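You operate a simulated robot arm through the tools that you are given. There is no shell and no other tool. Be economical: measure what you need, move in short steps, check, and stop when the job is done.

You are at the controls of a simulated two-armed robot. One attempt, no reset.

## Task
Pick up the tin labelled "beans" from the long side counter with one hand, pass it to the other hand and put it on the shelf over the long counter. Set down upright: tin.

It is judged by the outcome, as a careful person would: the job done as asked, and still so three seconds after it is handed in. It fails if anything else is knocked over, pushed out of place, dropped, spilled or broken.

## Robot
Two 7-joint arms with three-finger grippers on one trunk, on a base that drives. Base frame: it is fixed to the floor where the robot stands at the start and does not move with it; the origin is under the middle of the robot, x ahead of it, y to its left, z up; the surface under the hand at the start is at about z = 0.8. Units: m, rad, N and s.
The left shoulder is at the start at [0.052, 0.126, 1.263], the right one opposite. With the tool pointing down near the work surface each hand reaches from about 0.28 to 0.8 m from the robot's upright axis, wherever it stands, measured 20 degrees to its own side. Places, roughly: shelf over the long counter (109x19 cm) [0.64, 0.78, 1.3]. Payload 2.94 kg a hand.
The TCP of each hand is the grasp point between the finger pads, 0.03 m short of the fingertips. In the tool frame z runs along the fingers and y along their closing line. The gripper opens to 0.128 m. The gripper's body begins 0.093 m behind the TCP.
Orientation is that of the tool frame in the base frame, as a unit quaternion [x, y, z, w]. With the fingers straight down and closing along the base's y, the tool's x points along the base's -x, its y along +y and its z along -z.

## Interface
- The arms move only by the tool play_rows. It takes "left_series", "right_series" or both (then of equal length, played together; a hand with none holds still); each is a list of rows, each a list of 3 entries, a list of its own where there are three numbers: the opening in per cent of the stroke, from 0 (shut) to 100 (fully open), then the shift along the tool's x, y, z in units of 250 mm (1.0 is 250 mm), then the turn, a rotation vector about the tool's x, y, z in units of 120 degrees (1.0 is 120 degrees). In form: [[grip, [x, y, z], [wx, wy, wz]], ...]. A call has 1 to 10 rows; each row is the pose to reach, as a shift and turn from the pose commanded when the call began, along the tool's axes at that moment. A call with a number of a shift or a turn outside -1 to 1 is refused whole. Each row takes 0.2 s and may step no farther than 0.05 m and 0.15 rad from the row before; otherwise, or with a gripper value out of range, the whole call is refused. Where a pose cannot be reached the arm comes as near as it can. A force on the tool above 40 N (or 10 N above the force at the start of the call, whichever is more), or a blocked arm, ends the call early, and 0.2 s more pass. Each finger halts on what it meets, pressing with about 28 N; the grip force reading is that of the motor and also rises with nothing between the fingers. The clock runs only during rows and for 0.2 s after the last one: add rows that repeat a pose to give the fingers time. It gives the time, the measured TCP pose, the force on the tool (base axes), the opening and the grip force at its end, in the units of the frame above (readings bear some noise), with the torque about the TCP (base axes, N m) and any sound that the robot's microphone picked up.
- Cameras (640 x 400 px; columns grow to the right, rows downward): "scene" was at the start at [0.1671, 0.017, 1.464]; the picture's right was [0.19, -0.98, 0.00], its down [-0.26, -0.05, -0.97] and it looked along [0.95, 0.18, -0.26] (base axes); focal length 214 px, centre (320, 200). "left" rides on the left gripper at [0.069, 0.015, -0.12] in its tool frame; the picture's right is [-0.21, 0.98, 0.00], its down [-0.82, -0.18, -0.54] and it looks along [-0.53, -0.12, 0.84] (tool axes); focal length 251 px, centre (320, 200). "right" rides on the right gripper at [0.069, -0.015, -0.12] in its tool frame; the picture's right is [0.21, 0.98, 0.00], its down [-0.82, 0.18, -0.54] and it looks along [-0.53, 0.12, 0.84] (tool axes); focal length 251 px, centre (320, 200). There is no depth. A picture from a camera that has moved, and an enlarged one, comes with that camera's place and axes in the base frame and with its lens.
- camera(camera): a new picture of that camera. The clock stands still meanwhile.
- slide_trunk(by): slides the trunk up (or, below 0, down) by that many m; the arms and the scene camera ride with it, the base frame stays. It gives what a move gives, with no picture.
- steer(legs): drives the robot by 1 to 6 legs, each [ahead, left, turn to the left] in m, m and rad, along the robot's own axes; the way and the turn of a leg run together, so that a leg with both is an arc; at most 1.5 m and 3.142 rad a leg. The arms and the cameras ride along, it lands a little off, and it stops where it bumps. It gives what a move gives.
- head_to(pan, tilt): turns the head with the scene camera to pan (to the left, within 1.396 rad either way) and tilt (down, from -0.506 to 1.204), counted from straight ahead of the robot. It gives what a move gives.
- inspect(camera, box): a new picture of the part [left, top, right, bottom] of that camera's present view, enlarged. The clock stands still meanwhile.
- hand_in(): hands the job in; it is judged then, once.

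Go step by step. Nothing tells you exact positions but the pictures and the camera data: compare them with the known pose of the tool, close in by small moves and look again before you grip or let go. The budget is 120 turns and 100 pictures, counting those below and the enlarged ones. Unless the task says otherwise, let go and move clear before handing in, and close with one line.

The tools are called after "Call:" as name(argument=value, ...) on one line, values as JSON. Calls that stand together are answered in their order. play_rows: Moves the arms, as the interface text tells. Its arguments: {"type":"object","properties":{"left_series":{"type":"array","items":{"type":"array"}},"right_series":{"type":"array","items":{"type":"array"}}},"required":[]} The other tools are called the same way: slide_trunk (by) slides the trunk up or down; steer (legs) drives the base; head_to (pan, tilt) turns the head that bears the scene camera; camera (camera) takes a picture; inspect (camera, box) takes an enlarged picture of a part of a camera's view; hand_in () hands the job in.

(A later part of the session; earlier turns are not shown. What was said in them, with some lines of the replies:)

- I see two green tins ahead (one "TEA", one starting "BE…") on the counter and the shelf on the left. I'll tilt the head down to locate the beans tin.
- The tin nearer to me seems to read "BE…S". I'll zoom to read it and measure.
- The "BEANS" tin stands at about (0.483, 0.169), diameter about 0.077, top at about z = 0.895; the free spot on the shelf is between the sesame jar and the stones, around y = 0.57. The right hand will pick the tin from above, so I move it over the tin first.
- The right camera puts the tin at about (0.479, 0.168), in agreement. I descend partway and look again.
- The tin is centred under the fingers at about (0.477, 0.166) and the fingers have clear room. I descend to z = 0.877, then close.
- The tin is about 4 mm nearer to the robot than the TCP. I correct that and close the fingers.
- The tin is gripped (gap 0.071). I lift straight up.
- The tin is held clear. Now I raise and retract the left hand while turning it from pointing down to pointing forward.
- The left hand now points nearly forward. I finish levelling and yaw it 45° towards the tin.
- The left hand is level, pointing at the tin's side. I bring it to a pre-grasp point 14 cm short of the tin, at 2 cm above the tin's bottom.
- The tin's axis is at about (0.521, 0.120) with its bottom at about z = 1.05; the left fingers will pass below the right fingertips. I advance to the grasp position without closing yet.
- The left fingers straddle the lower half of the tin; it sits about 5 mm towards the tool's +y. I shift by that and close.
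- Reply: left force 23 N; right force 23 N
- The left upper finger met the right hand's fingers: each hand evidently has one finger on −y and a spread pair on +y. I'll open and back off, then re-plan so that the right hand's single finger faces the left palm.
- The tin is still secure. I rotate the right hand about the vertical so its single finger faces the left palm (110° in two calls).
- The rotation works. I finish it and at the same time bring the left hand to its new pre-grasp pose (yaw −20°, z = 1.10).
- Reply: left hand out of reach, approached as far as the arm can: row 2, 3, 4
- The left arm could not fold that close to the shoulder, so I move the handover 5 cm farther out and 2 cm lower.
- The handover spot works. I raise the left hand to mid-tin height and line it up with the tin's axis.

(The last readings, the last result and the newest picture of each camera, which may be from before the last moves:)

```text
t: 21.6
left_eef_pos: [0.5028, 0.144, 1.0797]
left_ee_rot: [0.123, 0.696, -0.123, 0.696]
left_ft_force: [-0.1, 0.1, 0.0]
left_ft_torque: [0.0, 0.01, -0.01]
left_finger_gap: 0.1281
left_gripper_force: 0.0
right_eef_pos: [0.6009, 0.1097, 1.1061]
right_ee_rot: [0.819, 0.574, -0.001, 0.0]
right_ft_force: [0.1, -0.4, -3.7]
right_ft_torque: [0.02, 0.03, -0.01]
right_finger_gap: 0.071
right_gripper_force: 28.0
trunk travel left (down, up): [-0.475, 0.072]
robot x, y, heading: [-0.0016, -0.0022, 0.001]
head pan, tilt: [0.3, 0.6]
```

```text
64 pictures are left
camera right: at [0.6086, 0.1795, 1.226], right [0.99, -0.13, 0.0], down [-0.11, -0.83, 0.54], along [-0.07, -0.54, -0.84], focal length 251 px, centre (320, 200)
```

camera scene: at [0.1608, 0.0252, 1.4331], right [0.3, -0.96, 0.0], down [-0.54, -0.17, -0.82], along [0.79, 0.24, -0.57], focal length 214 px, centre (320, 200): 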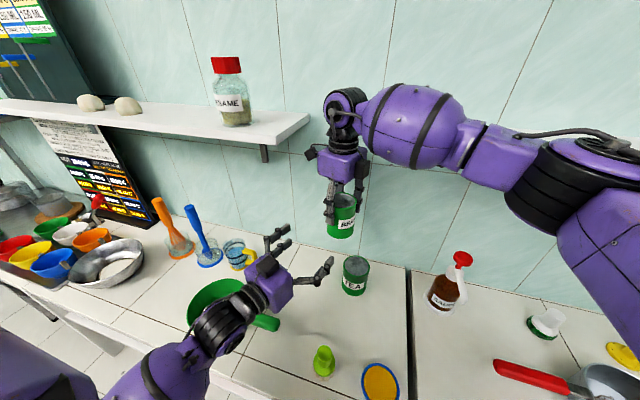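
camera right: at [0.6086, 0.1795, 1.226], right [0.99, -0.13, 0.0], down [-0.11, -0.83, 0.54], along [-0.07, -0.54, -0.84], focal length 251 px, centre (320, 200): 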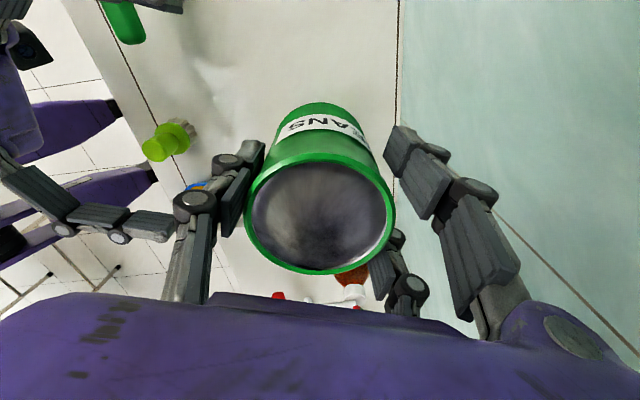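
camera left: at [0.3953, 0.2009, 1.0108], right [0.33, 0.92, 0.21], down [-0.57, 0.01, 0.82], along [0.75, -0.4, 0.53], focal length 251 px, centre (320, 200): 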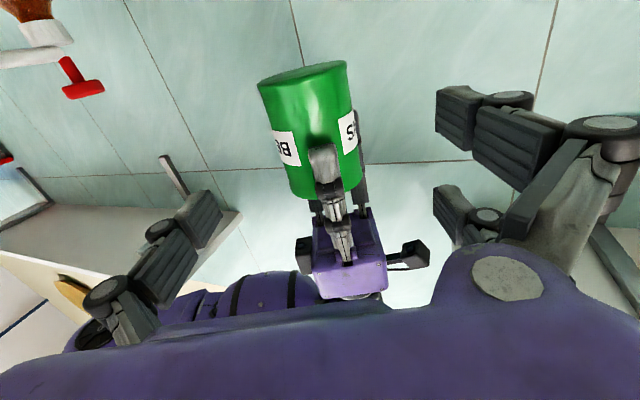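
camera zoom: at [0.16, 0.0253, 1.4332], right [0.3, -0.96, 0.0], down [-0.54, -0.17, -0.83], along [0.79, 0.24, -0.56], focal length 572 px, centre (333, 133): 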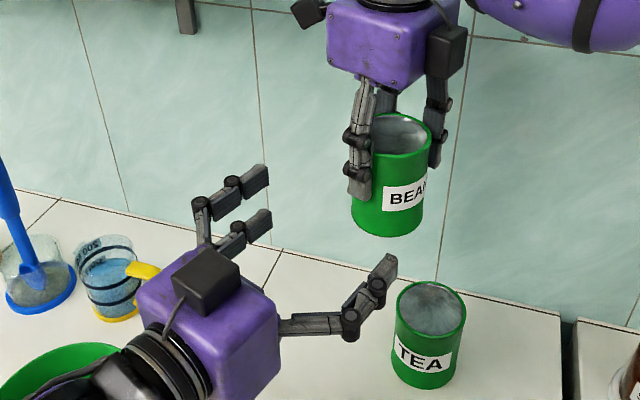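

Aligned within 3 mm, about 10 cm short of the tin's axis. I advance so the fingertips end about 1.5 cm beyond the axis, short of the right hand's far finger pair.

Call:
play_rows(left_series=[[100, [0, -0.012, 0.12], [0, 0, 0]], [100, [0, -0.012, 0.24], [0, 0, 0]], [100, [0, -0.012, 0.345], [0, 0, 0]]])

Call:
camera(camera="left")

Call:
inspect(camera="scene", box=[230, 150, 400, 300])

Call:
camera(camera="right")

```text
t: 22.4
left_eef_pos: [0.5834, 0.1136, 1.0803]
left_ee_rot: [0.123, 0.697, -0.123, 0.696]
left_ft_force: [0.3, -0.2, -0.1]
left_ft_torque: [0.0, 0.01, -0.02]
left_finger_gap: 0.1281
left_gripper_force: 0.0
right_eef_pos: [0.6023, 0.1105, 1.1061]
right_ee_rot: [0.819, 0.574, -0.001, 0.0]
right_ft_force: [0.2, 0.2, -3.6]
right_ft_torque: [0.02, -0.02, 0.02]
right_finger_gap: 0.0709
right_gripper_force: 28.3
trunk travel left (down, up): [-0.475, 0.072]
robot x, y, heading: [-0.0011, -0.0001, 0.001]
head pan, tilt: [0.3, 0.6]
```

```text
63 pictures are left
camera left: at [0.476, 0.1694, 1.0104], right [0.33, 0.92, 0.21], down [-0.57, 0.02, 0.82], along [0.75, -0.4, 0.53], focal length 251 px, centre (320, 200)
```

left: 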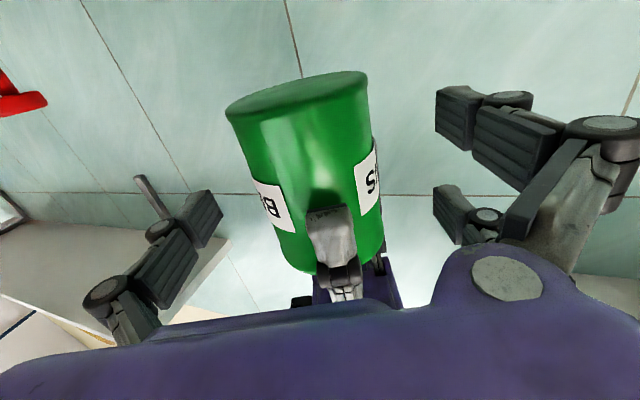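

```text
2.67 times, centred on (315, 225) of scene
camera zoom: at [0.161, 0.0254, 1.4331], right [0.3, -0.96, 0.0], down [-0.54, -0.17, -0.82], along [0.79, 0.24, -0.57], focal length 572 px, centre (333, 133)
```

zoom: 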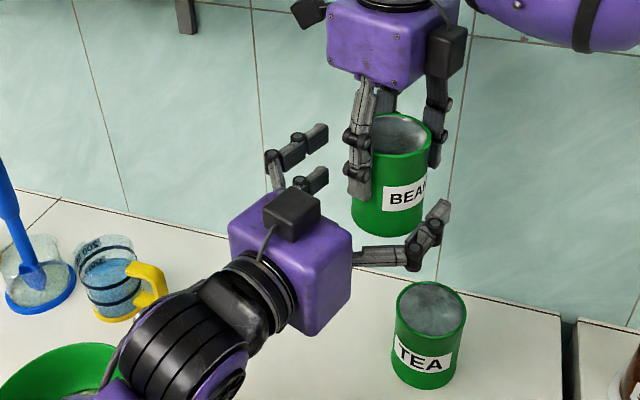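

```text
61 pictures are left
camera right: at [0.6093, 0.1797, 1.2255], right [0.99, -0.13, 0.0], down [-0.11, -0.83, 0.54], along [-0.07, -0.54, -0.84], focal length 251 px, centre (320, 200)
```

right: 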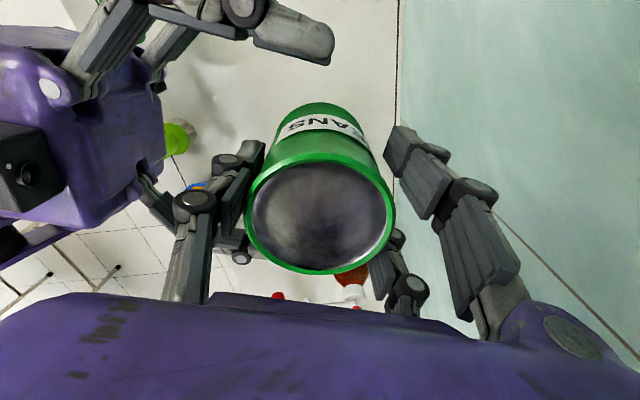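

Centred (predicted column 299, seen 298) and clear of the right fingers. I close the left gripper gently in stages.

Call:
play_rows(left_series=[[80, [0, 0, 0], [0, 0, 0]], [68, [0, 0, 0], [0, 0, 0]], [64, [0, 0, 0], [0, 0, 0]]])

Call:
camera(camera="left")

```text
t: 23.2
left_eef_pos: [0.5818, 0.1132, 1.0807]
left_ee_rot: [0.122, 0.696, -0.122, 0.696]
left_ft_force: [0.1, 0.0, 0.3]
left_ft_torque: [-0.01, 0.03, 0.01]
left_finger_gap: 0.082
left_gripper_force: 0.1
right_eef_pos: [0.6006, 0.1094, 1.1069]
right_ee_rot: [0.819, 0.573, 0.0, 0.0]
right_ft_force: [0.3, 0.0, -4.2]
right_ft_torque: [0.05, -0.02, -0.01]
right_finger_gap: 0.071
right_gripper_force: 28.1
trunk travel left (down, up): [-0.475, 0.072]
robot x, y, heading: [0.0015, 0.0017, 0.001]
head pan, tilt: [0.3, 0.6]
```

```text
60 pictures are left
camera left: at [0.4751, 0.1697, 1.0107], right [0.33, 0.92, 0.21], down [-0.57, 0.02, 0.82], along [0.75, -0.4, 0.53], focal length 251 px, centre (320, 200)
```

left: 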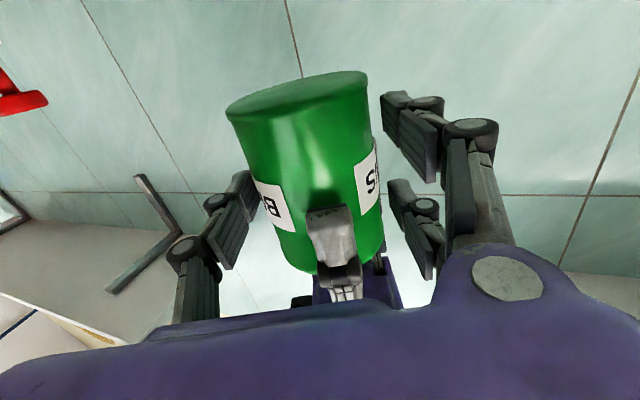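

No contact yet at 0.082 and the tin is centred. I close fully onto it.

Call:
play_rows(left_series=[[60, [0, 0, 0], [0, 0, 0]], [55, [0, 0, 0], [0, 0, 0]], [35, [0, 0, 0], [0, 0, 0]], [35, [0, 0, 0], [0, 0, 0]]])

Call:
camera(camera="left")

Call:
inspect(camera="scene", box=[230, 150, 400, 300])

```text
t: 24.2
left_eef_pos: [0.5806, 0.1112, 1.0811]
left_ee_rot: [0.124, 0.696, -0.124, 0.696]
left_ft_force: [-9.9, -10.6, -0.6]
left_ft_torque: [0.09, -0.08, -0.38]
left_finger_gap: 0.0729
left_gripper_force: 27.6
right_eef_pos: [0.6014, 0.1098, 1.1052]
right_ee_rot: [0.819, 0.574, 0.0, -0.001]
right_ft_force: [9.0, 10.2, -3.9]
right_ft_torque: [0.2, -0.14, 0.13]
right_finger_gap: 0.0709
right_gripper_force: 28.0
trunk travel left (down, up): [-0.475, 0.072]
robot x, y, heading: [0.0025, 0.003, -0.003]
head pan, tilt: [0.3, 0.6]
```

```text
59 pictures are left
camera left: at [0.4749, 0.1688, 1.0108], right [0.34, 0.92, 0.21], down [-0.57, 0.02, 0.82], along [0.75, -0.4, 0.53], focal length 251 px, centre (320, 200)
```

left: 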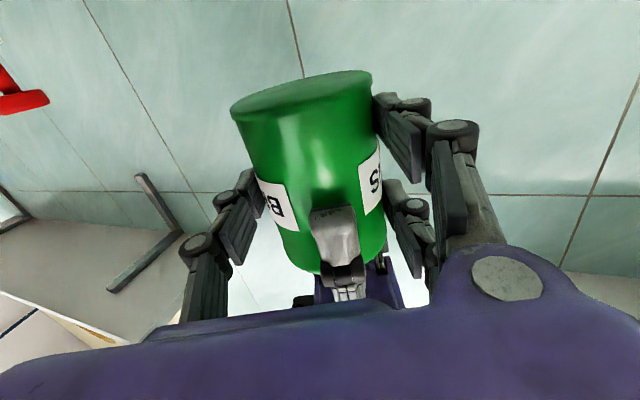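

```text
2.67 times, centred on (315, 225) of scene
camera zoom: at [0.1602, 0.0257, 1.4332], right [0.3, -0.96, 0.0], down [-0.54, -0.17, -0.82], along [0.79, 0.24, -0.57], focal length 572 px, centre (333, 133)
```

zoom: 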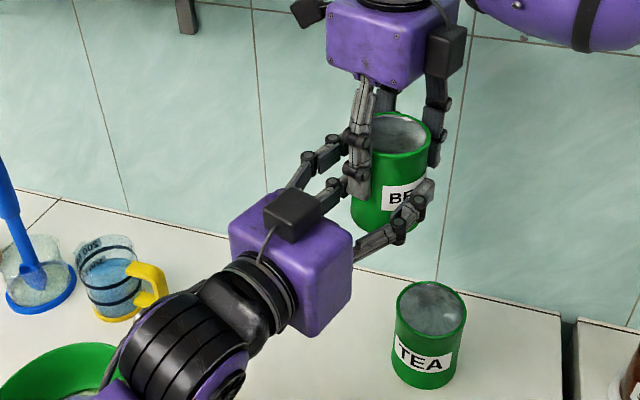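

Both hands hold the tin. I relieve the small side tension, then open the right hand partway (to 75%).

Call:
play_rows(left_series=[[35, [0, -0.006, 0], [0, 0, 0]], [35, [0, -0.006, 0], [0, 0, 0]], [35, [0, -0.006, 0], [0, 0, 0]], [35, [0, -0.006, 0], [0, 0, 0]]], right_series=[[40, [0, 0, 0], [0, 0, 0]], [62, [0, 0, 0], [0, 0, 0]], [75, [0, 0, 0], [0, 0, 0]], [75, [0, 0, 0], [0, 0, 0]]])

Call:
camera(camera="right")

Call:
inspect(camera="scene", box=[230, 150, 400, 300])

```text
t: 25.2
left_eef_pos: [0.5801, 0.1124, 1.0808]
left_ee_rot: [0.123, 0.697, -0.123, 0.695]
left_ft_force: [-0.4, -0.6, -0.1]
left_ft_torque: [-0.01, 0.08, 0.02]
left_finger_gap: 0.0725
left_gripper_force: 28.0
right_eef_pos: [0.6016, 0.11, 1.106]
right_ee_rot: [0.819, 0.573, 0.0, 0.0]
right_ft_force: [-0.4, 1.0, 0.7]
right_ft_torque: [-0.02, 0.03, 0.02]
right_finger_gap: 0.096
right_gripper_force: 0.0
trunk travel left (down, up): [-0.475, 0.072]
robot x, y, heading: [0.0001, 0.0019, 0.001]
head pan, tilt: [0.3, 0.6]
```

```text
57 pictures are left
camera right: at [0.6086, 0.1799, 1.2259], right [0.99, -0.13, 0.0], down [-0.11, -0.83, 0.54], along [-0.07, -0.54, -0.84], focal length 251 px, centre (320, 200)
```

right: 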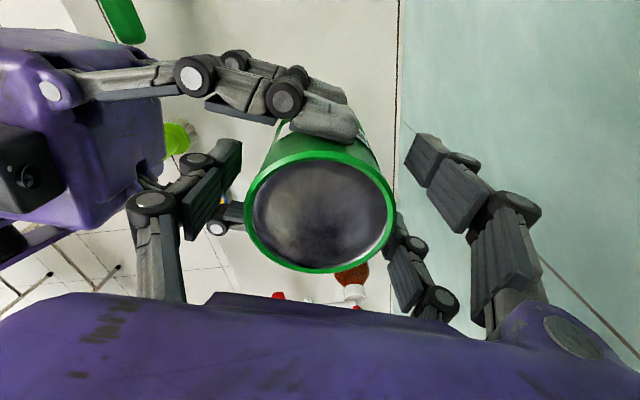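

```text
2.67 times, centred on (315, 225) of scene
camera zoom: at [0.1602, 0.0257, 1.4332], right [0.3, -0.96, 0.0], down [-0.54, -0.17, -0.82], along [0.79, 0.24, -0.57], focal length 572 px, centre (333, 133)
```

zoom: 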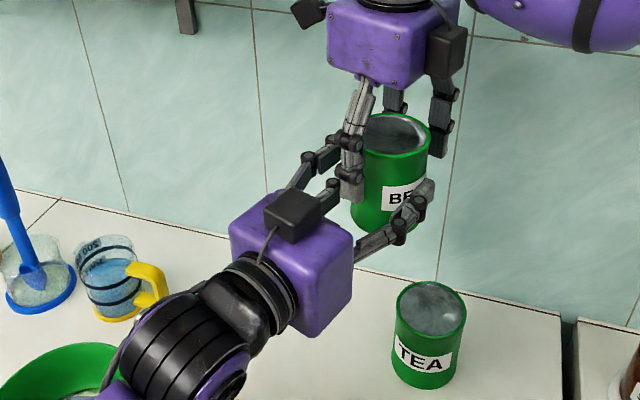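

The right hand has let go and the left holds the tin. I raise the right hand straight up.

Call:
play_rows(right_series=[[75, [0, 0, -0.1], [0, 0, 0]], [75, [0, 0, -0.25], [0, 0, 0]], [75, [0, 0, -0.4], [0, 0, 0]], [75, [0, 0, -0.56], [0, 0, 0]]])

Call:
camera(camera="scene")

Call:
camera(camera="left")

```text
t: 26.2
left_eef_pos: [0.5812, 0.1115, 1.0812]
left_ee_rot: [0.123, 0.696, -0.123, 0.696]
left_ft_force: [0.1, 0.2, 0.6]
left_ft_torque: [0.05, 0.08, -0.01]
left_finger_gap: 0.0727
left_gripper_force: 28.6
right_eef_pos: [0.599, 0.1106, 1.2478]
right_ee_rot: [0.819, 0.574, 0.0, 0.0]
right_ft_force: [-0.6, 0.1, 0.1]
right_ft_torque: [0.01, -0.01, 0.0]
right_finger_gap: 0.096
right_gripper_force: 0.0
trunk travel left (down, up): [-0.475, 0.072]
robot x, y, heading: [-0.0009, -0.0001, -0.004]
head pan, tilt: [0.3, 0.6]
```

```text
55 pictures are left
camera scene: at [0.159, 0.026, 1.4333], right [0.3, -0.96, 0.0], down [-0.54, -0.17, -0.83], along [0.79, 0.24, -0.56], focal length 214 px, centre (320, 200)
```

scene: 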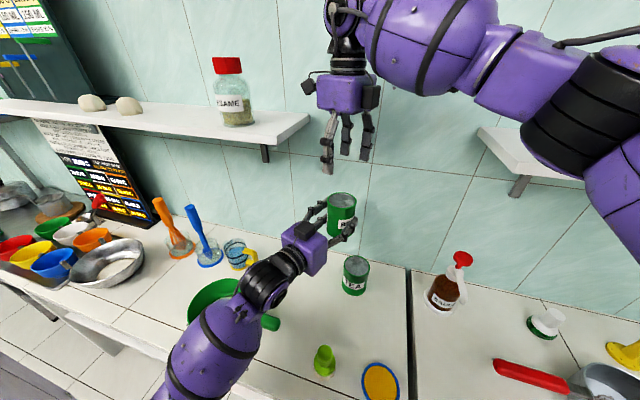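

```text
54 pictures are left
camera left: at [0.4739, 0.1686, 1.0111], right [0.33, 0.92, 0.21], down [-0.57, 0.02, 0.82], along [0.75, -0.4, 0.53], focal length 251 px, centre (320, 200)
```

left: 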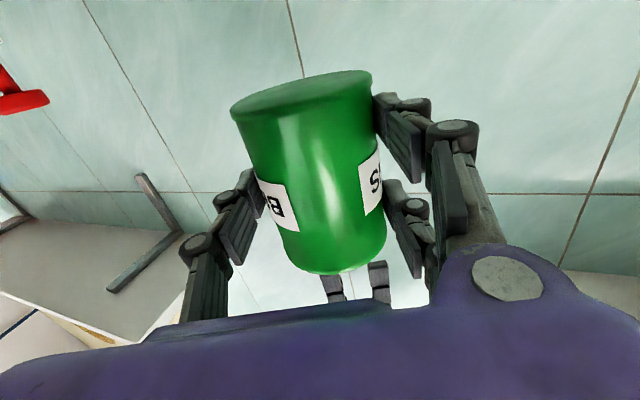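

The left hand holds the tin alone and upright. I retreat the right hand back and up out of the way first.

Call:
play_rows(right_series=[[75, [-0.145, -0.103, -0.053], [0, 0, 0]], [75, [-0.29, -0.206, -0.106], [0, 0, 0]], [75, [-0.435, -0.31, -0.16], [0, 0, 0]], [75, [-0.58, -0.413, -0.213], [0, 0, 0]], [75, [-0.725, -0.516, -0.266], [0, 0, 0]], [75, [-0.868, -0.62, -0.32], [0, 0, 0]]])

Call:
head_to(pan=0.6, tilt=0.3)

Call:
camera(camera="scene")

```text
t: 27.6
left_eef_pos: [0.5803, 0.1102, 1.0817]
left_ee_rot: [0.124, 0.696, -0.123, 0.697]
left_ft_force: [0.6, -0.9, 1.2]
left_ft_torque: [-0.02, 0.09, 0.03]
left_finger_gap: 0.0726
left_gripper_force: 28.4
right_eef_pos: [0.378, -0.0434, 1.3274]
right_ee_rot: [0.82, 0.573, -0.001, -0.001]
right_ft_force: [-0.8, -0.8, 0.3]
right_ft_torque: [0.0, -0.05, -0.01]
right_finger_gap: 0.096
right_gripper_force: 0.1
trunk travel left (down, up): [-0.475, 0.072]
robot x, y, heading: [-0.0042, 0.0017, -0.001]
head pan, tilt: [0.3, 0.6]
```

```text
t: 28.4
left_eef_pos: [0.5823, 0.113, 1.0794]
left_ee_rot: [0.123, 0.696, -0.123, 0.696]
left_ft_force: [0.5, 0.2, 0.0]
left_ft_torque: [0.03, 0.07, 0.0]
left_finger_gap: 0.0725
left_gripper_force: 27.8
right_eef_pos: [0.3813, -0.0411, 1.3267]
right_ee_rot: [0.819, 0.574, 0.0, 0.001]
right_ft_force: [-0.5, 0.3, -0.2]
right_ft_torque: [0.03, -0.02, 0.01]
right_finger_gap: 0.0961
right_gripper_force: 0.1
trunk travel left (down, up): [-0.475, 0.072]
robot x, y, heading: [0.0005, -0.0, 0.003]
head pan, tilt: [0.6, 0.3]
```

```text
53 pictures are left
camera scene: at [0.1531, 0.0524, 1.4605], right [0.56, -0.83, 0.0], down [-0.25, -0.17, -0.95], along [0.79, 0.54, -0.3], focal length 214 px, centre (320, 200)
```

scene: 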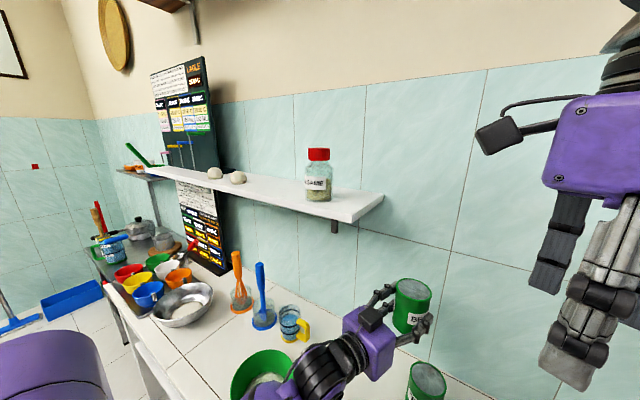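

Jar at about (0.59, 0.36), nearest stone at about (0.58, 0.67); the gap's middle is y ≈ 0.51. I zoom to get the shelf height and edges better while the tin starts moving out.

Call:
inspect(camera="scene", box=[180, 130, 400, 260])

Call:
play_rows(left_series=[[35, [-0.027, 0.073, -0.142], [0, 0, 0]], [35, [-0.053, 0.147, -0.283], [0, 0, 0]], [35, [-0.08, 0.22, -0.425], [0, 0, 0]], [35, [-0.13, 0.34, -0.533], [-0.042, 0, 0]], [35, [-0.18, 0.461, -0.64], [-0.083, 0, 0]], [35, [-0.23, 0.581, -0.748], [-0.125, 0, 0]], [35, [-0.28, 0.702, -0.856], [-0.1667, 0, 0]]])

Call:
camera(camera="scene")

```text
2.91 times, centred on (290, 195) of scene
camera zoom: at [0.1531, 0.0524, 1.4605], right [0.56, -0.83, 0.0], down [-0.25, -0.17, -0.95], along [0.79, 0.54, -0.3], focal length 624 px, centre (407, 214)
```

zoom: 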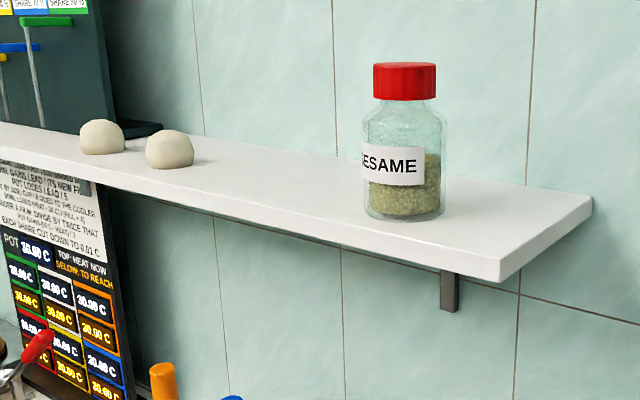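

```text
t: 30.0
left_eef_pos: [0.4609, 0.355, 1.1298]
left_ee_rot: [0.024, 0.712, 0.021, 0.701]
left_ft_force: [-0.3, 0.1, -3.0]
left_ft_torque: [0.02, 0.12, 0.05]
left_finger_gap: 0.0723
left_gripper_force: 28.4
left hand out of reach, approached as far as the arm can: row 4, 5, 6, 7
right_eef_pos: [0.3797, -0.0413, 1.3267]
right_ee_rot: [0.819, 0.574, 0.001, 0.0]
right_ft_force: [-0.3, 0.2, 0.2]
right_ft_torque: [0.02, -0.03, 0.01]
right_finger_gap: 0.0958
right_gripper_force: 0.0
trunk travel left (down, up): [-0.475, 0.072]
robot x, y, heading: [0.0035, 0.0016, 0.003]
head pan, tilt: [0.6, 0.3]
```

```text
51 pictures are left
camera scene: at [0.1517, 0.052, 1.4607], right [0.56, -0.83, 0.0], down [-0.24, -0.17, -0.96], along [0.79, 0.54, -0.3], focal length 214 px, centre (320, 200)
```

scene: 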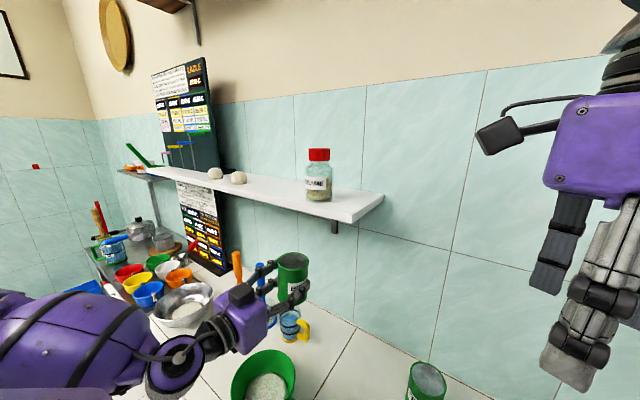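

From the corners the shelf's top is at z ≈ 1.288, its front edge at x ≈ 0.547; jar spans y 0.34–0.41, stone from y 0.71, so I aim for (0.635, 0.56). The left hand is 3.6° tilted from the reach limit; I level it while raising and moving left in front of the shelf.

Call:
play_rows(left_series=[[35, [-0.13, 0.15, -0.06], [0, -0.007, -0.03]], [35, [-0.27, 0.27, -0.097], [0, -0.007, -0.03]], [35, [-0.41, 0.38, -0.097], [0, -0.007, -0.03]], [35, [-0.55, 0.48, -0.097], [0, -0.007, -0.03]]])

Call:
camera(camera="scene")

```text
refused: row 1 steps farther than a row can; nothing moved
```

```text
50 pictures are left
camera scene: at [0.1517, 0.052, 1.4607], right [0.56, -0.83, 0.0], down [-0.24, -0.17, -0.96], along [0.79, 0.54, -0.3], focal length 214 px, centre (320, 200)
```

scene: 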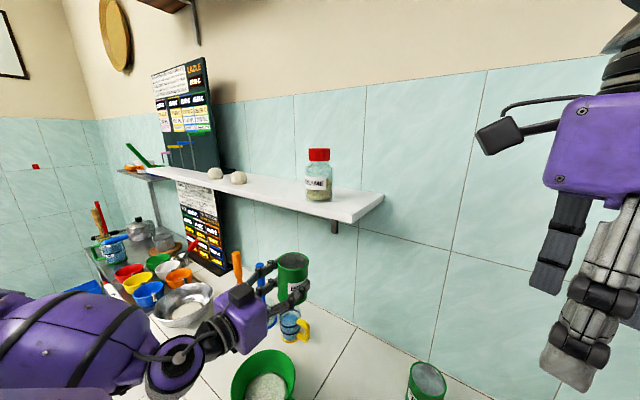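

One row was slightly too long; I split it finer.

Call:
play_rows(left_series=[[35, [-0.08, 0.12, -0.06], [0, -0.007, -0.03]], [35, [-0.2, 0.24, -0.097], [0, -0.007, -0.03]], [35, [-0.33, 0.36, -0.097], [0, -0.007, -0.03]], [35, [-0.46, 0.46, -0.097], [0, -0.007, -0.03]]])

Call:
camera(camera="scene")

```text
t: 31.0
left_eef_pos: [0.438, 0.4633, 1.2496]
left_ee_rot: [0.001, 0.708, 0.001, 0.706]
left_ft_force: [0.2, 0.1, -3.7]
left_ft_torque: [0.02, 0.11, -0.02]
left_finger_gap: 0.0728
left_gripper_force: 28.2
right_eef_pos: [0.379, -0.0391, 1.327]
right_ee_rot: [0.819, 0.574, 0.0, 0.0]
right_ft_force: [-0.3, 0.3, 0.6]
right_ft_torque: [0.0, 0.0, 0.0]
right_finger_gap: 0.0962
right_gripper_force: 0.2
trunk travel left (down, up): [-0.475, 0.072]
robot x, y, heading: [-0.0003, 0.0026, -0.0]
head pan, tilt: [0.6, 0.3]
```

```text
49 pictures are left
camera scene: at [0.1516, 0.0527, 1.4608], right [0.57, -0.82, 0.0], down [-0.24, -0.17, -0.96], along [0.79, 0.54, -0.3], focal length 214 px, centre (320, 200)
```

scene: 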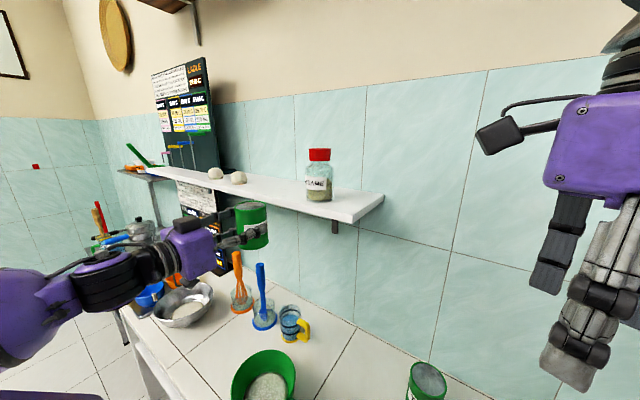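

Level now. I continue up to z ≈ 1.385 and y ≈ 0.555, still in front of the shelf.

Call:
play_rows(left_series=[[35, [-0.14, 0.095, 0], [0, 0, 0]], [35, [-0.28, 0.19, 0], [0, 0, 0]], [35, [-0.42, 0.285, 0], [0, 0, 0]], [35, [-0.55, 0.37, 0], [0, 0, 0]]])

Call:
camera(camera="scene")

Call:
camera(camera="left")

```text
t: 32.0
left_eef_pos: [0.4389, 0.5457, 1.3774]
left_ee_rot: [0.005, 0.704, -0.004, 0.71]
left_ft_force: [0.2, 0.6, -3.2]
left_ft_torque: [-0.02, 0.06, -0.02]
left_finger_gap: 0.0725
left_gripper_force: 28.7
left hand out of reach, approached as far as the arm can: row 4
right_eef_pos: [0.3788, -0.0409, 1.3275]
right_ee_rot: [0.819, 0.574, 0.0, 0.0]
right_ft_force: [-1.1, -0.2, -0.3]
right_ft_torque: [-0.01, -0.02, -0.01]
right_finger_gap: 0.0962
right_gripper_force: 0.1
trunk travel left (down, up): [-0.475, 0.072]
robot x, y, heading: [-0.0, 0.0024, 0.002]
head pan, tilt: [0.6, 0.3]
```

```text
48 pictures are left
camera scene: at [0.1526, 0.0527, 1.4606], right [0.56, -0.83, 0.0], down [-0.24, -0.17, -0.96], along [0.79, 0.54, -0.3], focal length 214 px, centre (320, 200)
```

scene: 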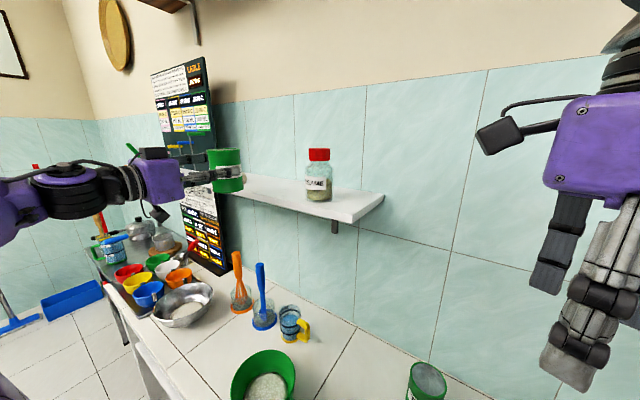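

```text
47 pictures are left
camera left: at [0.3209, 0.5634, 1.3056], right [0.01, 0.98, 0.22], down [-0.55, -0.17, 0.82], along [0.84, -0.13, 0.53], focal length 251 px, centre (320, 200)
```

left: 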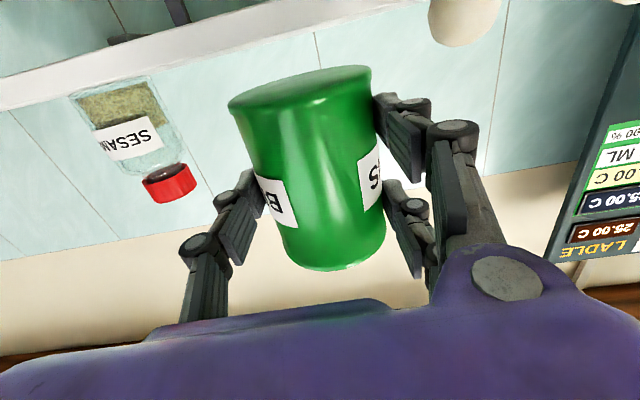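

The left hand is at the arm's upper limit here, so I raise the trunk 5 cm for margin before going in over the shelf.

Call:
slide_trunk(by=0.05)

Call:
play_rows(left_series=[[35, [0.02, 0.02, 0.12], [0, 0, 0]], [35, [0.03, 0.03, 0.24], [0, 0, 0]], [35, [0.03, 0.03, 0.36], [0, 0, 0]]])

Call:
camera(camera="scene")

Call:
camera(camera="left")

```text
t: 32.9
left_eef_pos: [0.3884, 0.5457, 1.4891]
left_ee_rot: [0.005, 0.647, -0.003, 0.763]
left_ft_force: [0.6, -0.3, -4.2]
left_ft_torque: [-0.03, 0.05, 0.0]
left_finger_gap: 0.0727
left_gripper_force: 27.7
right_eef_pos: [0.3821, -0.0397, 1.3745]
right_ee_rot: [0.819, 0.574, -0.002, 0.0]
right_ft_force: [1.4, 0.1, -1.0]
right_ft_torque: [0.02, 0.06, 0.01]
right_finger_gap: 0.0959
right_gripper_force: 0.0
trunk travel left (down, up): [-0.525, 0.022]
robot x, y, heading: [-0.0019, 0.0004, -0.0]
head pan, tilt: [0.6, 0.3]
```

```text
t: 33.7
left_eef_pos: [0.4794, 0.5518, 1.4983]
left_ee_rot: [0.005, 0.647, -0.002, 0.763]
left_ft_force: [-0.1, 0.8, -4.5]
left_ft_torque: [0.01, 0.07, -0.03]
left_finger_gap: 0.0725
left_gripper_force: 27.9
right_eef_pos: [0.3822, -0.04, 1.3754]
right_ee_rot: [0.819, 0.574, 0.0, -0.001]
right_ft_force: [0.8, -0.1, 0.7]
right_ft_torque: [0.01, 0.02, 0.0]
right_finger_gap: 0.0964
right_gripper_force: 0.1
trunk travel left (down, up): [-0.525, 0.022]
robot x, y, heading: [0.0001, -0.004, 0.0]
head pan, tilt: [0.6, 0.3]
```

```text
46 pictures are left
camera scene: at [0.1086, 0.0524, 1.5186], right [0.56, -0.83, 0.0], down [-0.25, -0.17, -0.95], along [0.79, 0.54, -0.3], focal length 214 px, centre (320, 200)
```

scene: 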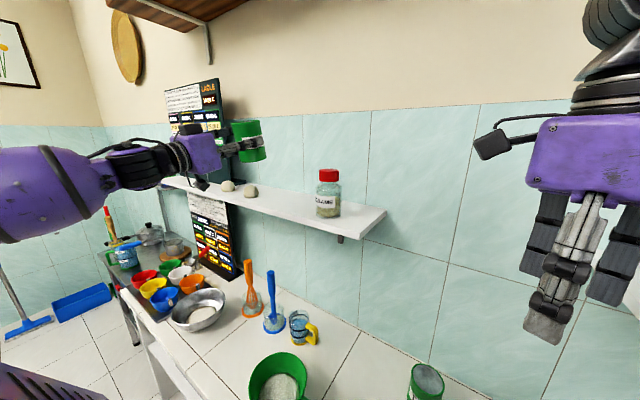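

```text
45 pictures are left
camera left: at [0.373, 0.5694, 1.4095], right [-0.03, 0.98, 0.22], down [-0.67, -0.18, 0.72], along [0.74, -0.13, 0.66], focal length 251 px, centre (320, 200)
```

left: 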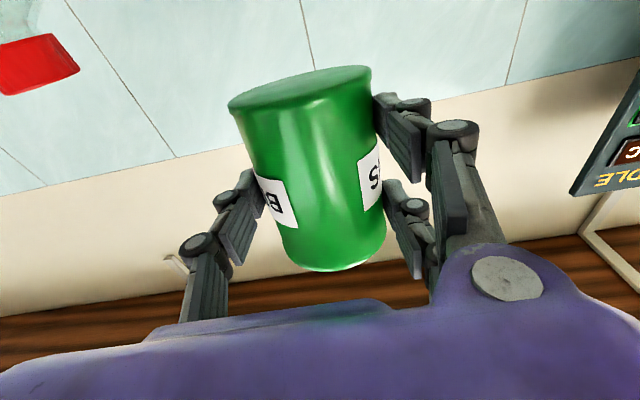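

The trunk's rise tipped the left hand up by 9.5° (z now 1.50). I level it again and lower to z ≈ 1.40 in front of the shelf.

Call:
play_rows(left_series=[[35, [0.1, 0.008, 0.005], [0, 0.026, 0]], [35, [0.25, 0.016, 0.01], [0, 0.052, 0]], [35, [0.4, 0.024, 0.019], [0, 0.0783, 0]]])

Call:
camera(camera="scene")

Call:
camera(camera="left")

```text
t: 34.5
left_eef_pos: [0.4996, 0.5584, 1.3982]
left_ee_rot: [0.005, 0.707, -0.003, 0.707]
left_ft_force: [0.4, 0.2, -3.9]
left_ft_torque: [0.03, 0.09, -0.04]
left_finger_gap: 0.0725
left_gripper_force: 28.0
right_eef_pos: [0.3815, -0.0396, 1.3754]
right_ee_rot: [0.82, 0.573, 0.0, 0.0]
right_ft_force: [-0.1, -0.3, -0.8]
right_ft_torque: [0.0, 0.01, 0.0]
right_finger_gap: 0.0961
right_gripper_force: 0.0
trunk travel left (down, up): [-0.525, 0.022]
robot x, y, heading: [0.0004, 0.0012, 0.002]
head pan, tilt: [0.6, 0.3]
```

```text
44 pictures are left
camera scene: at [0.1076, 0.0532, 1.5187], right [0.56, -0.83, 0.0], down [-0.24, -0.17, -0.96], along [0.79, 0.54, -0.3], focal length 214 px, centre (320, 200)
```

scene: 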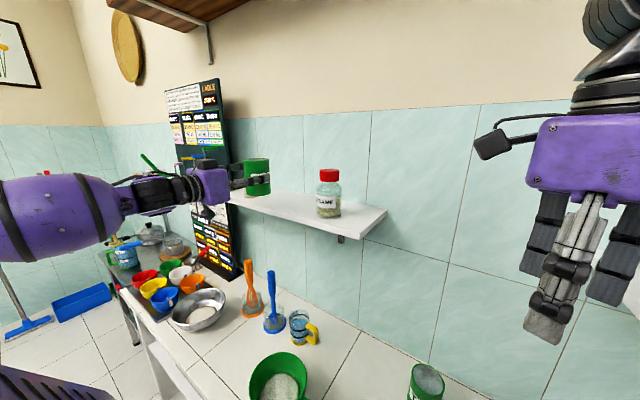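

```text
43 pictures are left
camera left: at [0.38, 0.5762, 1.3297], right [0.01, 0.98, 0.22], down [-0.54, -0.18, 0.82], along [0.84, -0.13, 0.53], focal length 251 px, centre (320, 200)
```

left: 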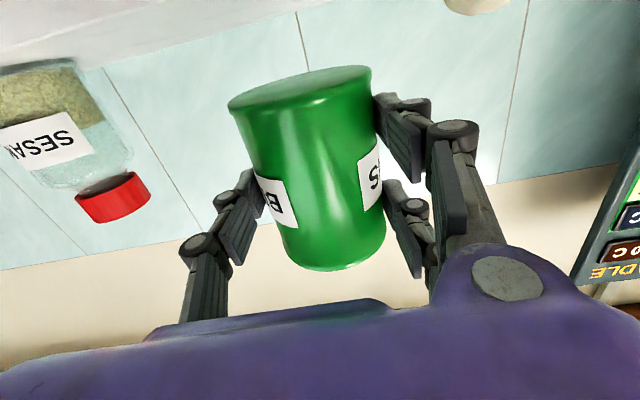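

Both neighbours look clear: jar edge y ≤ 0.41, stone edge y ≥ 0.67. I go forward over the shelf at y ≈ 0.545, tin bottom about 5.5 cm above it.

Call:
play_rows(left_series=[[35, [0, -0.02, 0.16], [0, 0, 0]], [35, [0, -0.04, 0.32], [0, 0, 0]], [35, [0, -0.052, 0.48], [0, 0, 0]]])

Call:
camera(camera="left")

Call:
inspect(camera="scene", box=[160, 110, 400, 260])

```text
t: 35.3
left_eef_pos: [0.6195, 0.5449, 1.4004]
left_ee_rot: [0.006, 0.708, -0.003, 0.707]
left_ft_force: [-0.6, 0.4, -4.2]
left_ft_torque: [-0.01, 0.06, 0.01]
left_finger_gap: 0.0724
left_gripper_force: 28.1
right_eef_pos: [0.3811, -0.0402, 1.3758]
right_ee_rot: [0.819, 0.574, 0.0, -0.001]
right_ft_force: [0.2, -0.2, 0.7]
right_ft_torque: [-0.02, 0.0, -0.01]
right_finger_gap: 0.0958
right_gripper_force: 0.1
trunk travel left (down, up): [-0.525, 0.022]
robot x, y, heading: [-0.0001, 0.0003, -0.003]
head pan, tilt: [0.6, 0.3]
```

```text
42 pictures are left
camera left: at [0.5007, 0.5621, 1.3302], right [0.01, 0.98, 0.22], down [-0.54, -0.18, 0.82], along [0.84, -0.13, 0.53], focal length 251 px, centre (320, 200)
```

left: 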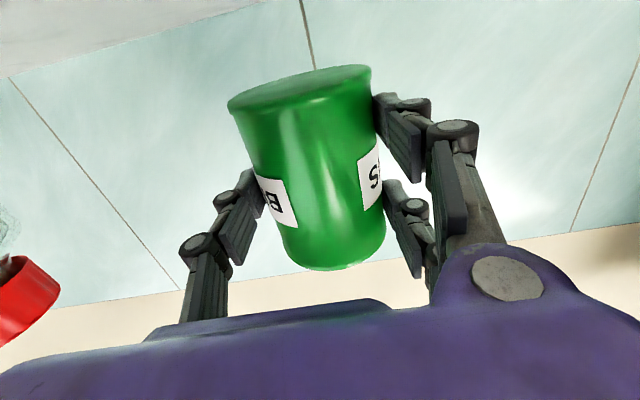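

```text
2.67 times, centred on (280, 185) of scene
camera zoom: at [0.1089, 0.0523, 1.5187], right [0.57, -0.82, 0.0], down [-0.25, -0.17, -0.95], along [0.79, 0.54, -0.3], focal length 572 px, centre (427, 240)
```

zoom: 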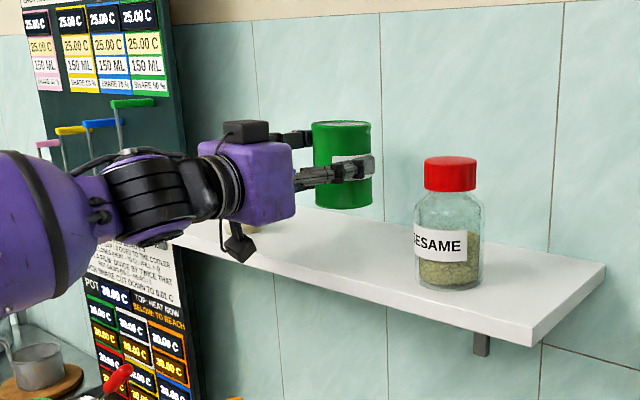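

The tin is over the shelf with good clearance to the jar, and the hanging wrist camera stays in front of the shelf's edge. I lower to about 1 cm above the shelf.

Call:
play_rows(left_series=[[35, [0.1, 0, 0], [0, 0, 0]], [35, [0.2, 0, 0], [0, 0, 0]]])

Call:
camera(camera="left")

Call:
inspect(camera="scene", box=[200, 120, 360, 240])

```text
t: 35.9
left_eef_pos: [0.6172, 0.5436, 1.3524]
left_ee_rot: [0.005, 0.705, -0.001, 0.709]
left_ft_force: [2.5, 2.2, 3.0]
left_ft_torque: [-0.25, -0.38, 0.13]
left_finger_gap: 0.0725
left_gripper_force: 27.6
right_eef_pos: [0.3805, -0.0408, 1.3771]
right_ee_rot: [0.819, 0.574, 0.001, 0.001]
right_ft_force: [0.1, -0.5, -0.2]
right_ft_torque: [0.0, -0.02, 0.01]
right_finger_gap: 0.096
right_gripper_force: 0.0
trunk travel left (down, up): [-0.525, 0.022]
robot x, y, heading: [-0.0003, -0.0004, 0.001]
head pan, tilt: [0.6, 0.3]
```

```text
40 pictures are left
camera left: at [0.4993, 0.5618, 1.2832], right [0.01, 0.98, 0.22], down [-0.55, -0.18, 0.82], along [0.84, -0.13, 0.53], focal length 251 px, centre (320, 200)
```

left: 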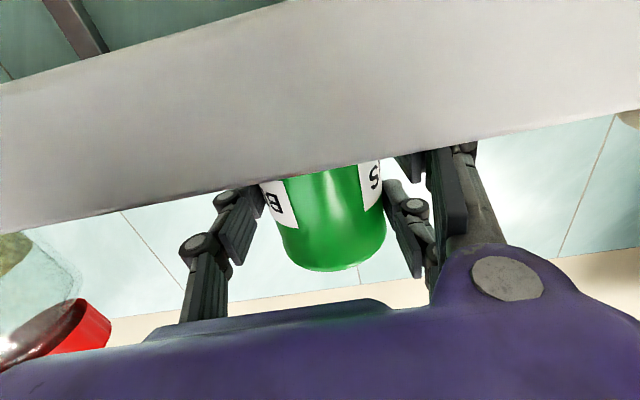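

```text
3.33 times, centred on (280, 180) of scene
camera zoom: at [0.1068, 0.0528, 1.519], right [0.56, -0.83, 0.0], down [-0.24, -0.17, -0.96], along [0.79, 0.54, -0.3], focal length 715 px, centre (453, 267)
```

zoom: 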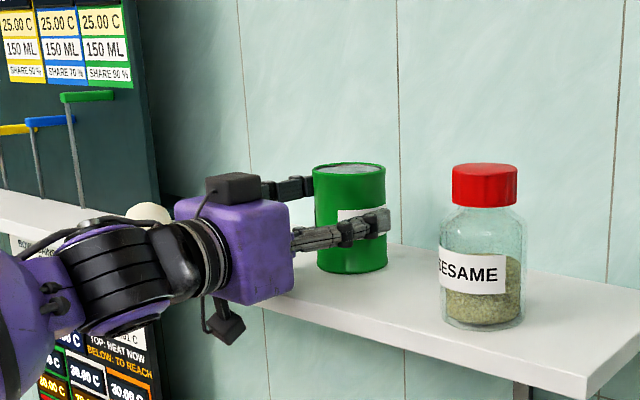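

The tin's bottom has just met the shelf (force on z rose by 7 N at TCP z = 1.352). I level the remaining 0.3°, seat it with a 1 mm push and check.

Call:
play_rows(left_series=[[35, [0.002, 0, 0], [0, 0.0025, -0.003]], [35, [0.004, 0, 0], [0, 0.0025, -0.003]]])

Call:
inspect(camera="scene", box=[250, 150, 330, 210])

```text
t: 36.5
left_eef_pos: [0.6181, 0.5431, 1.3531]
left_ee_rot: [0.003, 0.707, -0.003, 0.708]
left_ft_force: [2.3, 2.3, 11.2]
left_ft_torque: [0.12, -0.83, 0.12]
left_finger_gap: 0.0728
left_gripper_force: 28.2
right_eef_pos: [0.3778, -0.0412, 1.3765]
right_ee_rot: [0.819, 0.573, 0.001, 0.001]
right_ft_force: [-0.3, 0.9, -0.3]
right_ft_torque: [-0.01, 0.0, 0.0]
right_finger_gap: 0.0958
right_gripper_force: 0.0
trunk travel left (down, up): [-0.525, 0.022]
robot x, y, heading: [-0.0002, 0.0001, 0.001]
head pan, tilt: [0.6, 0.3]
```

```text
6.67 times, centred on (290, 180) of scene
camera zoom: at [0.1059, 0.0518, 1.5191], right [0.56, -0.83, 0.0], down [-0.24, -0.17, -0.96], along [0.79, 0.54, -0.3], focal length 1430 px, centre (520, 333)
```

zoom: 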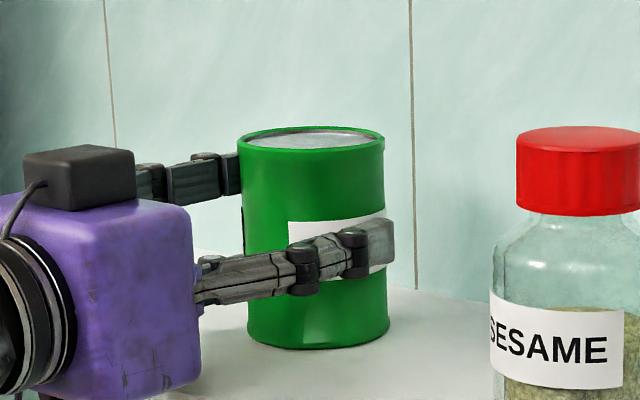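

Seated on the shelf. I relieve the press slightly, then open the left hand to release.

Call:
play_rows(left_series=[[35, [-0.005, 0, 0], [0, -0.003, 0]], [35, [-0.005, 0, 0], [0, -0.003, 0]], [65, [-0.005, 0, 0], [0, -0.003, 0]], [78, [-0.005, 0, 0], [0, -0.003, 0]], [78, [-0.005, 0, 0], [0, -0.003, 0]]])

Call:
inspect(camera="scene", box=[200, 120, 360, 240])

Call:
camera(camera="left")

```text
t: 37.7
left_eef_pos: [0.6183, 0.5448, 1.3509]
left_ee_rot: [0.003, 0.706, -0.004, 0.708]
left_ft_force: [0.1, -0.3, 0.0]
left_ft_torque: [0.03, -0.01, -0.05]
left_finger_gap: 0.1
left_gripper_force: 0.1
right_eef_pos: [0.3803, -0.0412, 1.3759]
right_ee_rot: [0.819, 0.574, 0.0, 0.0]
right_ft_force: [0.1, -0.3, -0.4]
right_ft_torque: [0.0, 0.01, 0.01]
right_finger_gap: 0.0962
right_gripper_force: 0.2
trunk travel left (down, up): [-0.525, 0.022]
robot x, y, heading: [-0.001, 0.0005, -0.004]
head pan, tilt: [0.6, 0.3]
```

```text
3.33 times, centred on (280, 180) of scene
camera zoom: at [0.1071, 0.0524, 1.5188], right [0.56, -0.83, 0.0], down [-0.24, -0.17, -0.96], along [0.79, 0.54, -0.3], focal length 715 px, centre (453, 267)
```

zoom: 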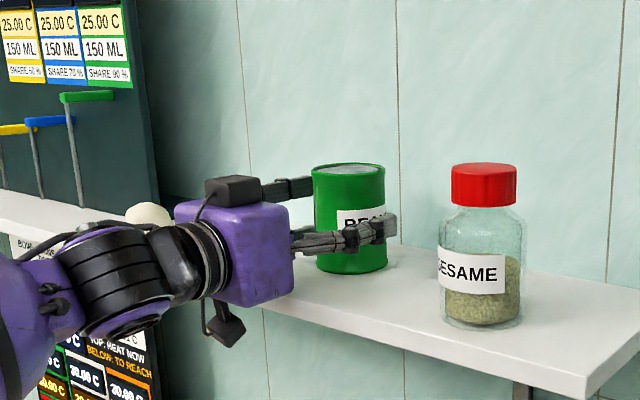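

```text
36 pictures are left
camera left: at [0.4995, 0.5614, 1.2806], right [0.01, 0.98, 0.21], down [-0.54, -0.17, 0.82], along [0.84, -0.12, 0.53], focal length 251 px, centre (320, 200)
```

left: 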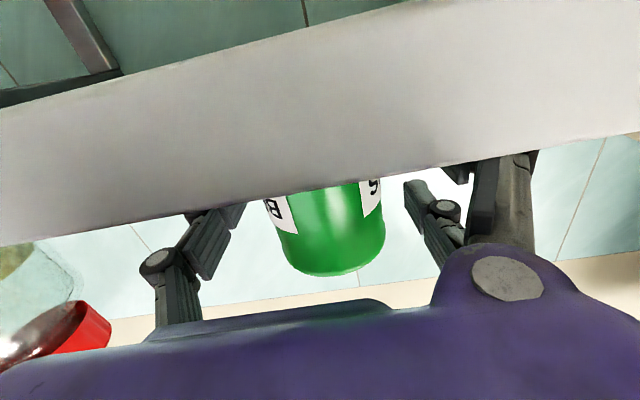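

Released; there is clearance on both sides and the tin stands. I withdraw straight back.

Call:
play_rows(left_series=[[78, [-0.01, 0, -0.12], [0, 0, 0]], [78, [-0.01, 0, -0.28], [0, 0, 0]], [78, [-0.01, 0, -0.44], [0, 0, 0]], [78, [-0.01, 0, -0.58], [0, 0, 0]]])

Call:
camera(camera="scene")

Call:
inspect(camera="scene", box=[200, 120, 360, 240])

```text
t: 38.7
left_eef_pos: [0.472, 0.546, 1.3539]
left_ee_rot: [0.003, 0.705, -0.004, 0.709]
left_ft_force: [-0.3, 0.6, -0.2]
left_ft_torque: [-0.05, 0.01, -0.01]
left_finger_gap: 0.0999
left_gripper_force: 0.1
right_eef_pos: [0.3786, -0.0419, 1.3776]
right_ee_rot: [0.819, 0.573, 0.001, 0.0]
right_ft_force: [-0.1, 1.1, -0.1]
right_ft_torque: [-0.01, -0.03, 0.02]
right_finger_gap: 0.0961
right_gripper_force: 0.0
trunk travel left (down, up): [-0.525, 0.022]
robot x, y, heading: [-0.0002, -0.0039, -0.003]
head pan, tilt: [0.6, 0.3]
```

```text
35 pictures are left
camera scene: at [0.1047, 0.0519, 1.5191], right [0.56, -0.83, 0.0], down [-0.24, -0.17, -0.96], along [0.79, 0.54, -0.29], focal length 214 px, centre (320, 200)
```

scene: 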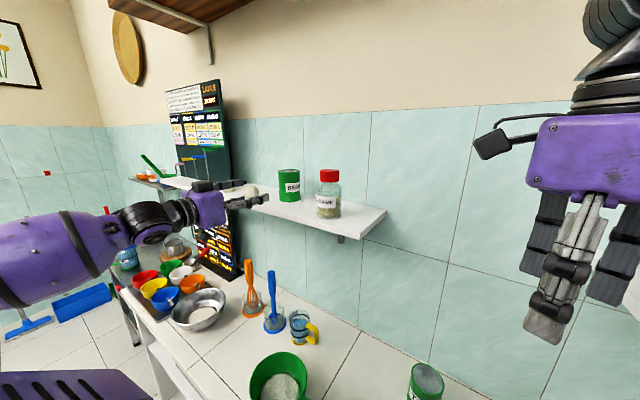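

```text
3.33 times, centred on (280, 180) of scene
camera zoom: at [0.1047, 0.0519, 1.5191], right [0.56, -0.83, 0.0], down [-0.24, -0.17, -0.96], along [0.79, 0.54, -0.29], focal length 715 px, centre (453, 267)
```

zoom: 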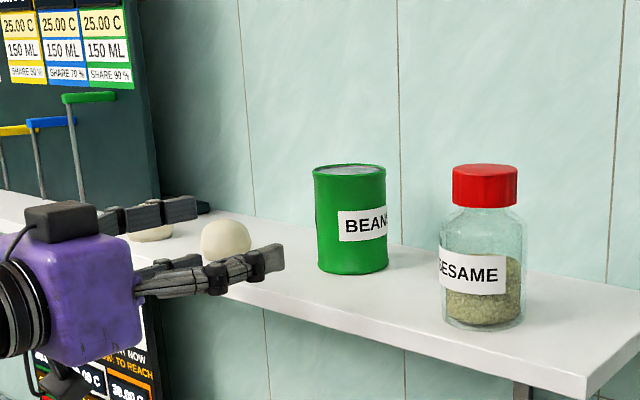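

The beans tin stands upright on the shelf between the stones and the jar. Nothing else has moved and both hands are clear, so I hand in.

Call:
hand_in()

```text
The job is handed in.
```

The beans tin was picked up with the right hand, passed to the left, and now stands upright on the shelf over the long counter; nothing else was disturbed.
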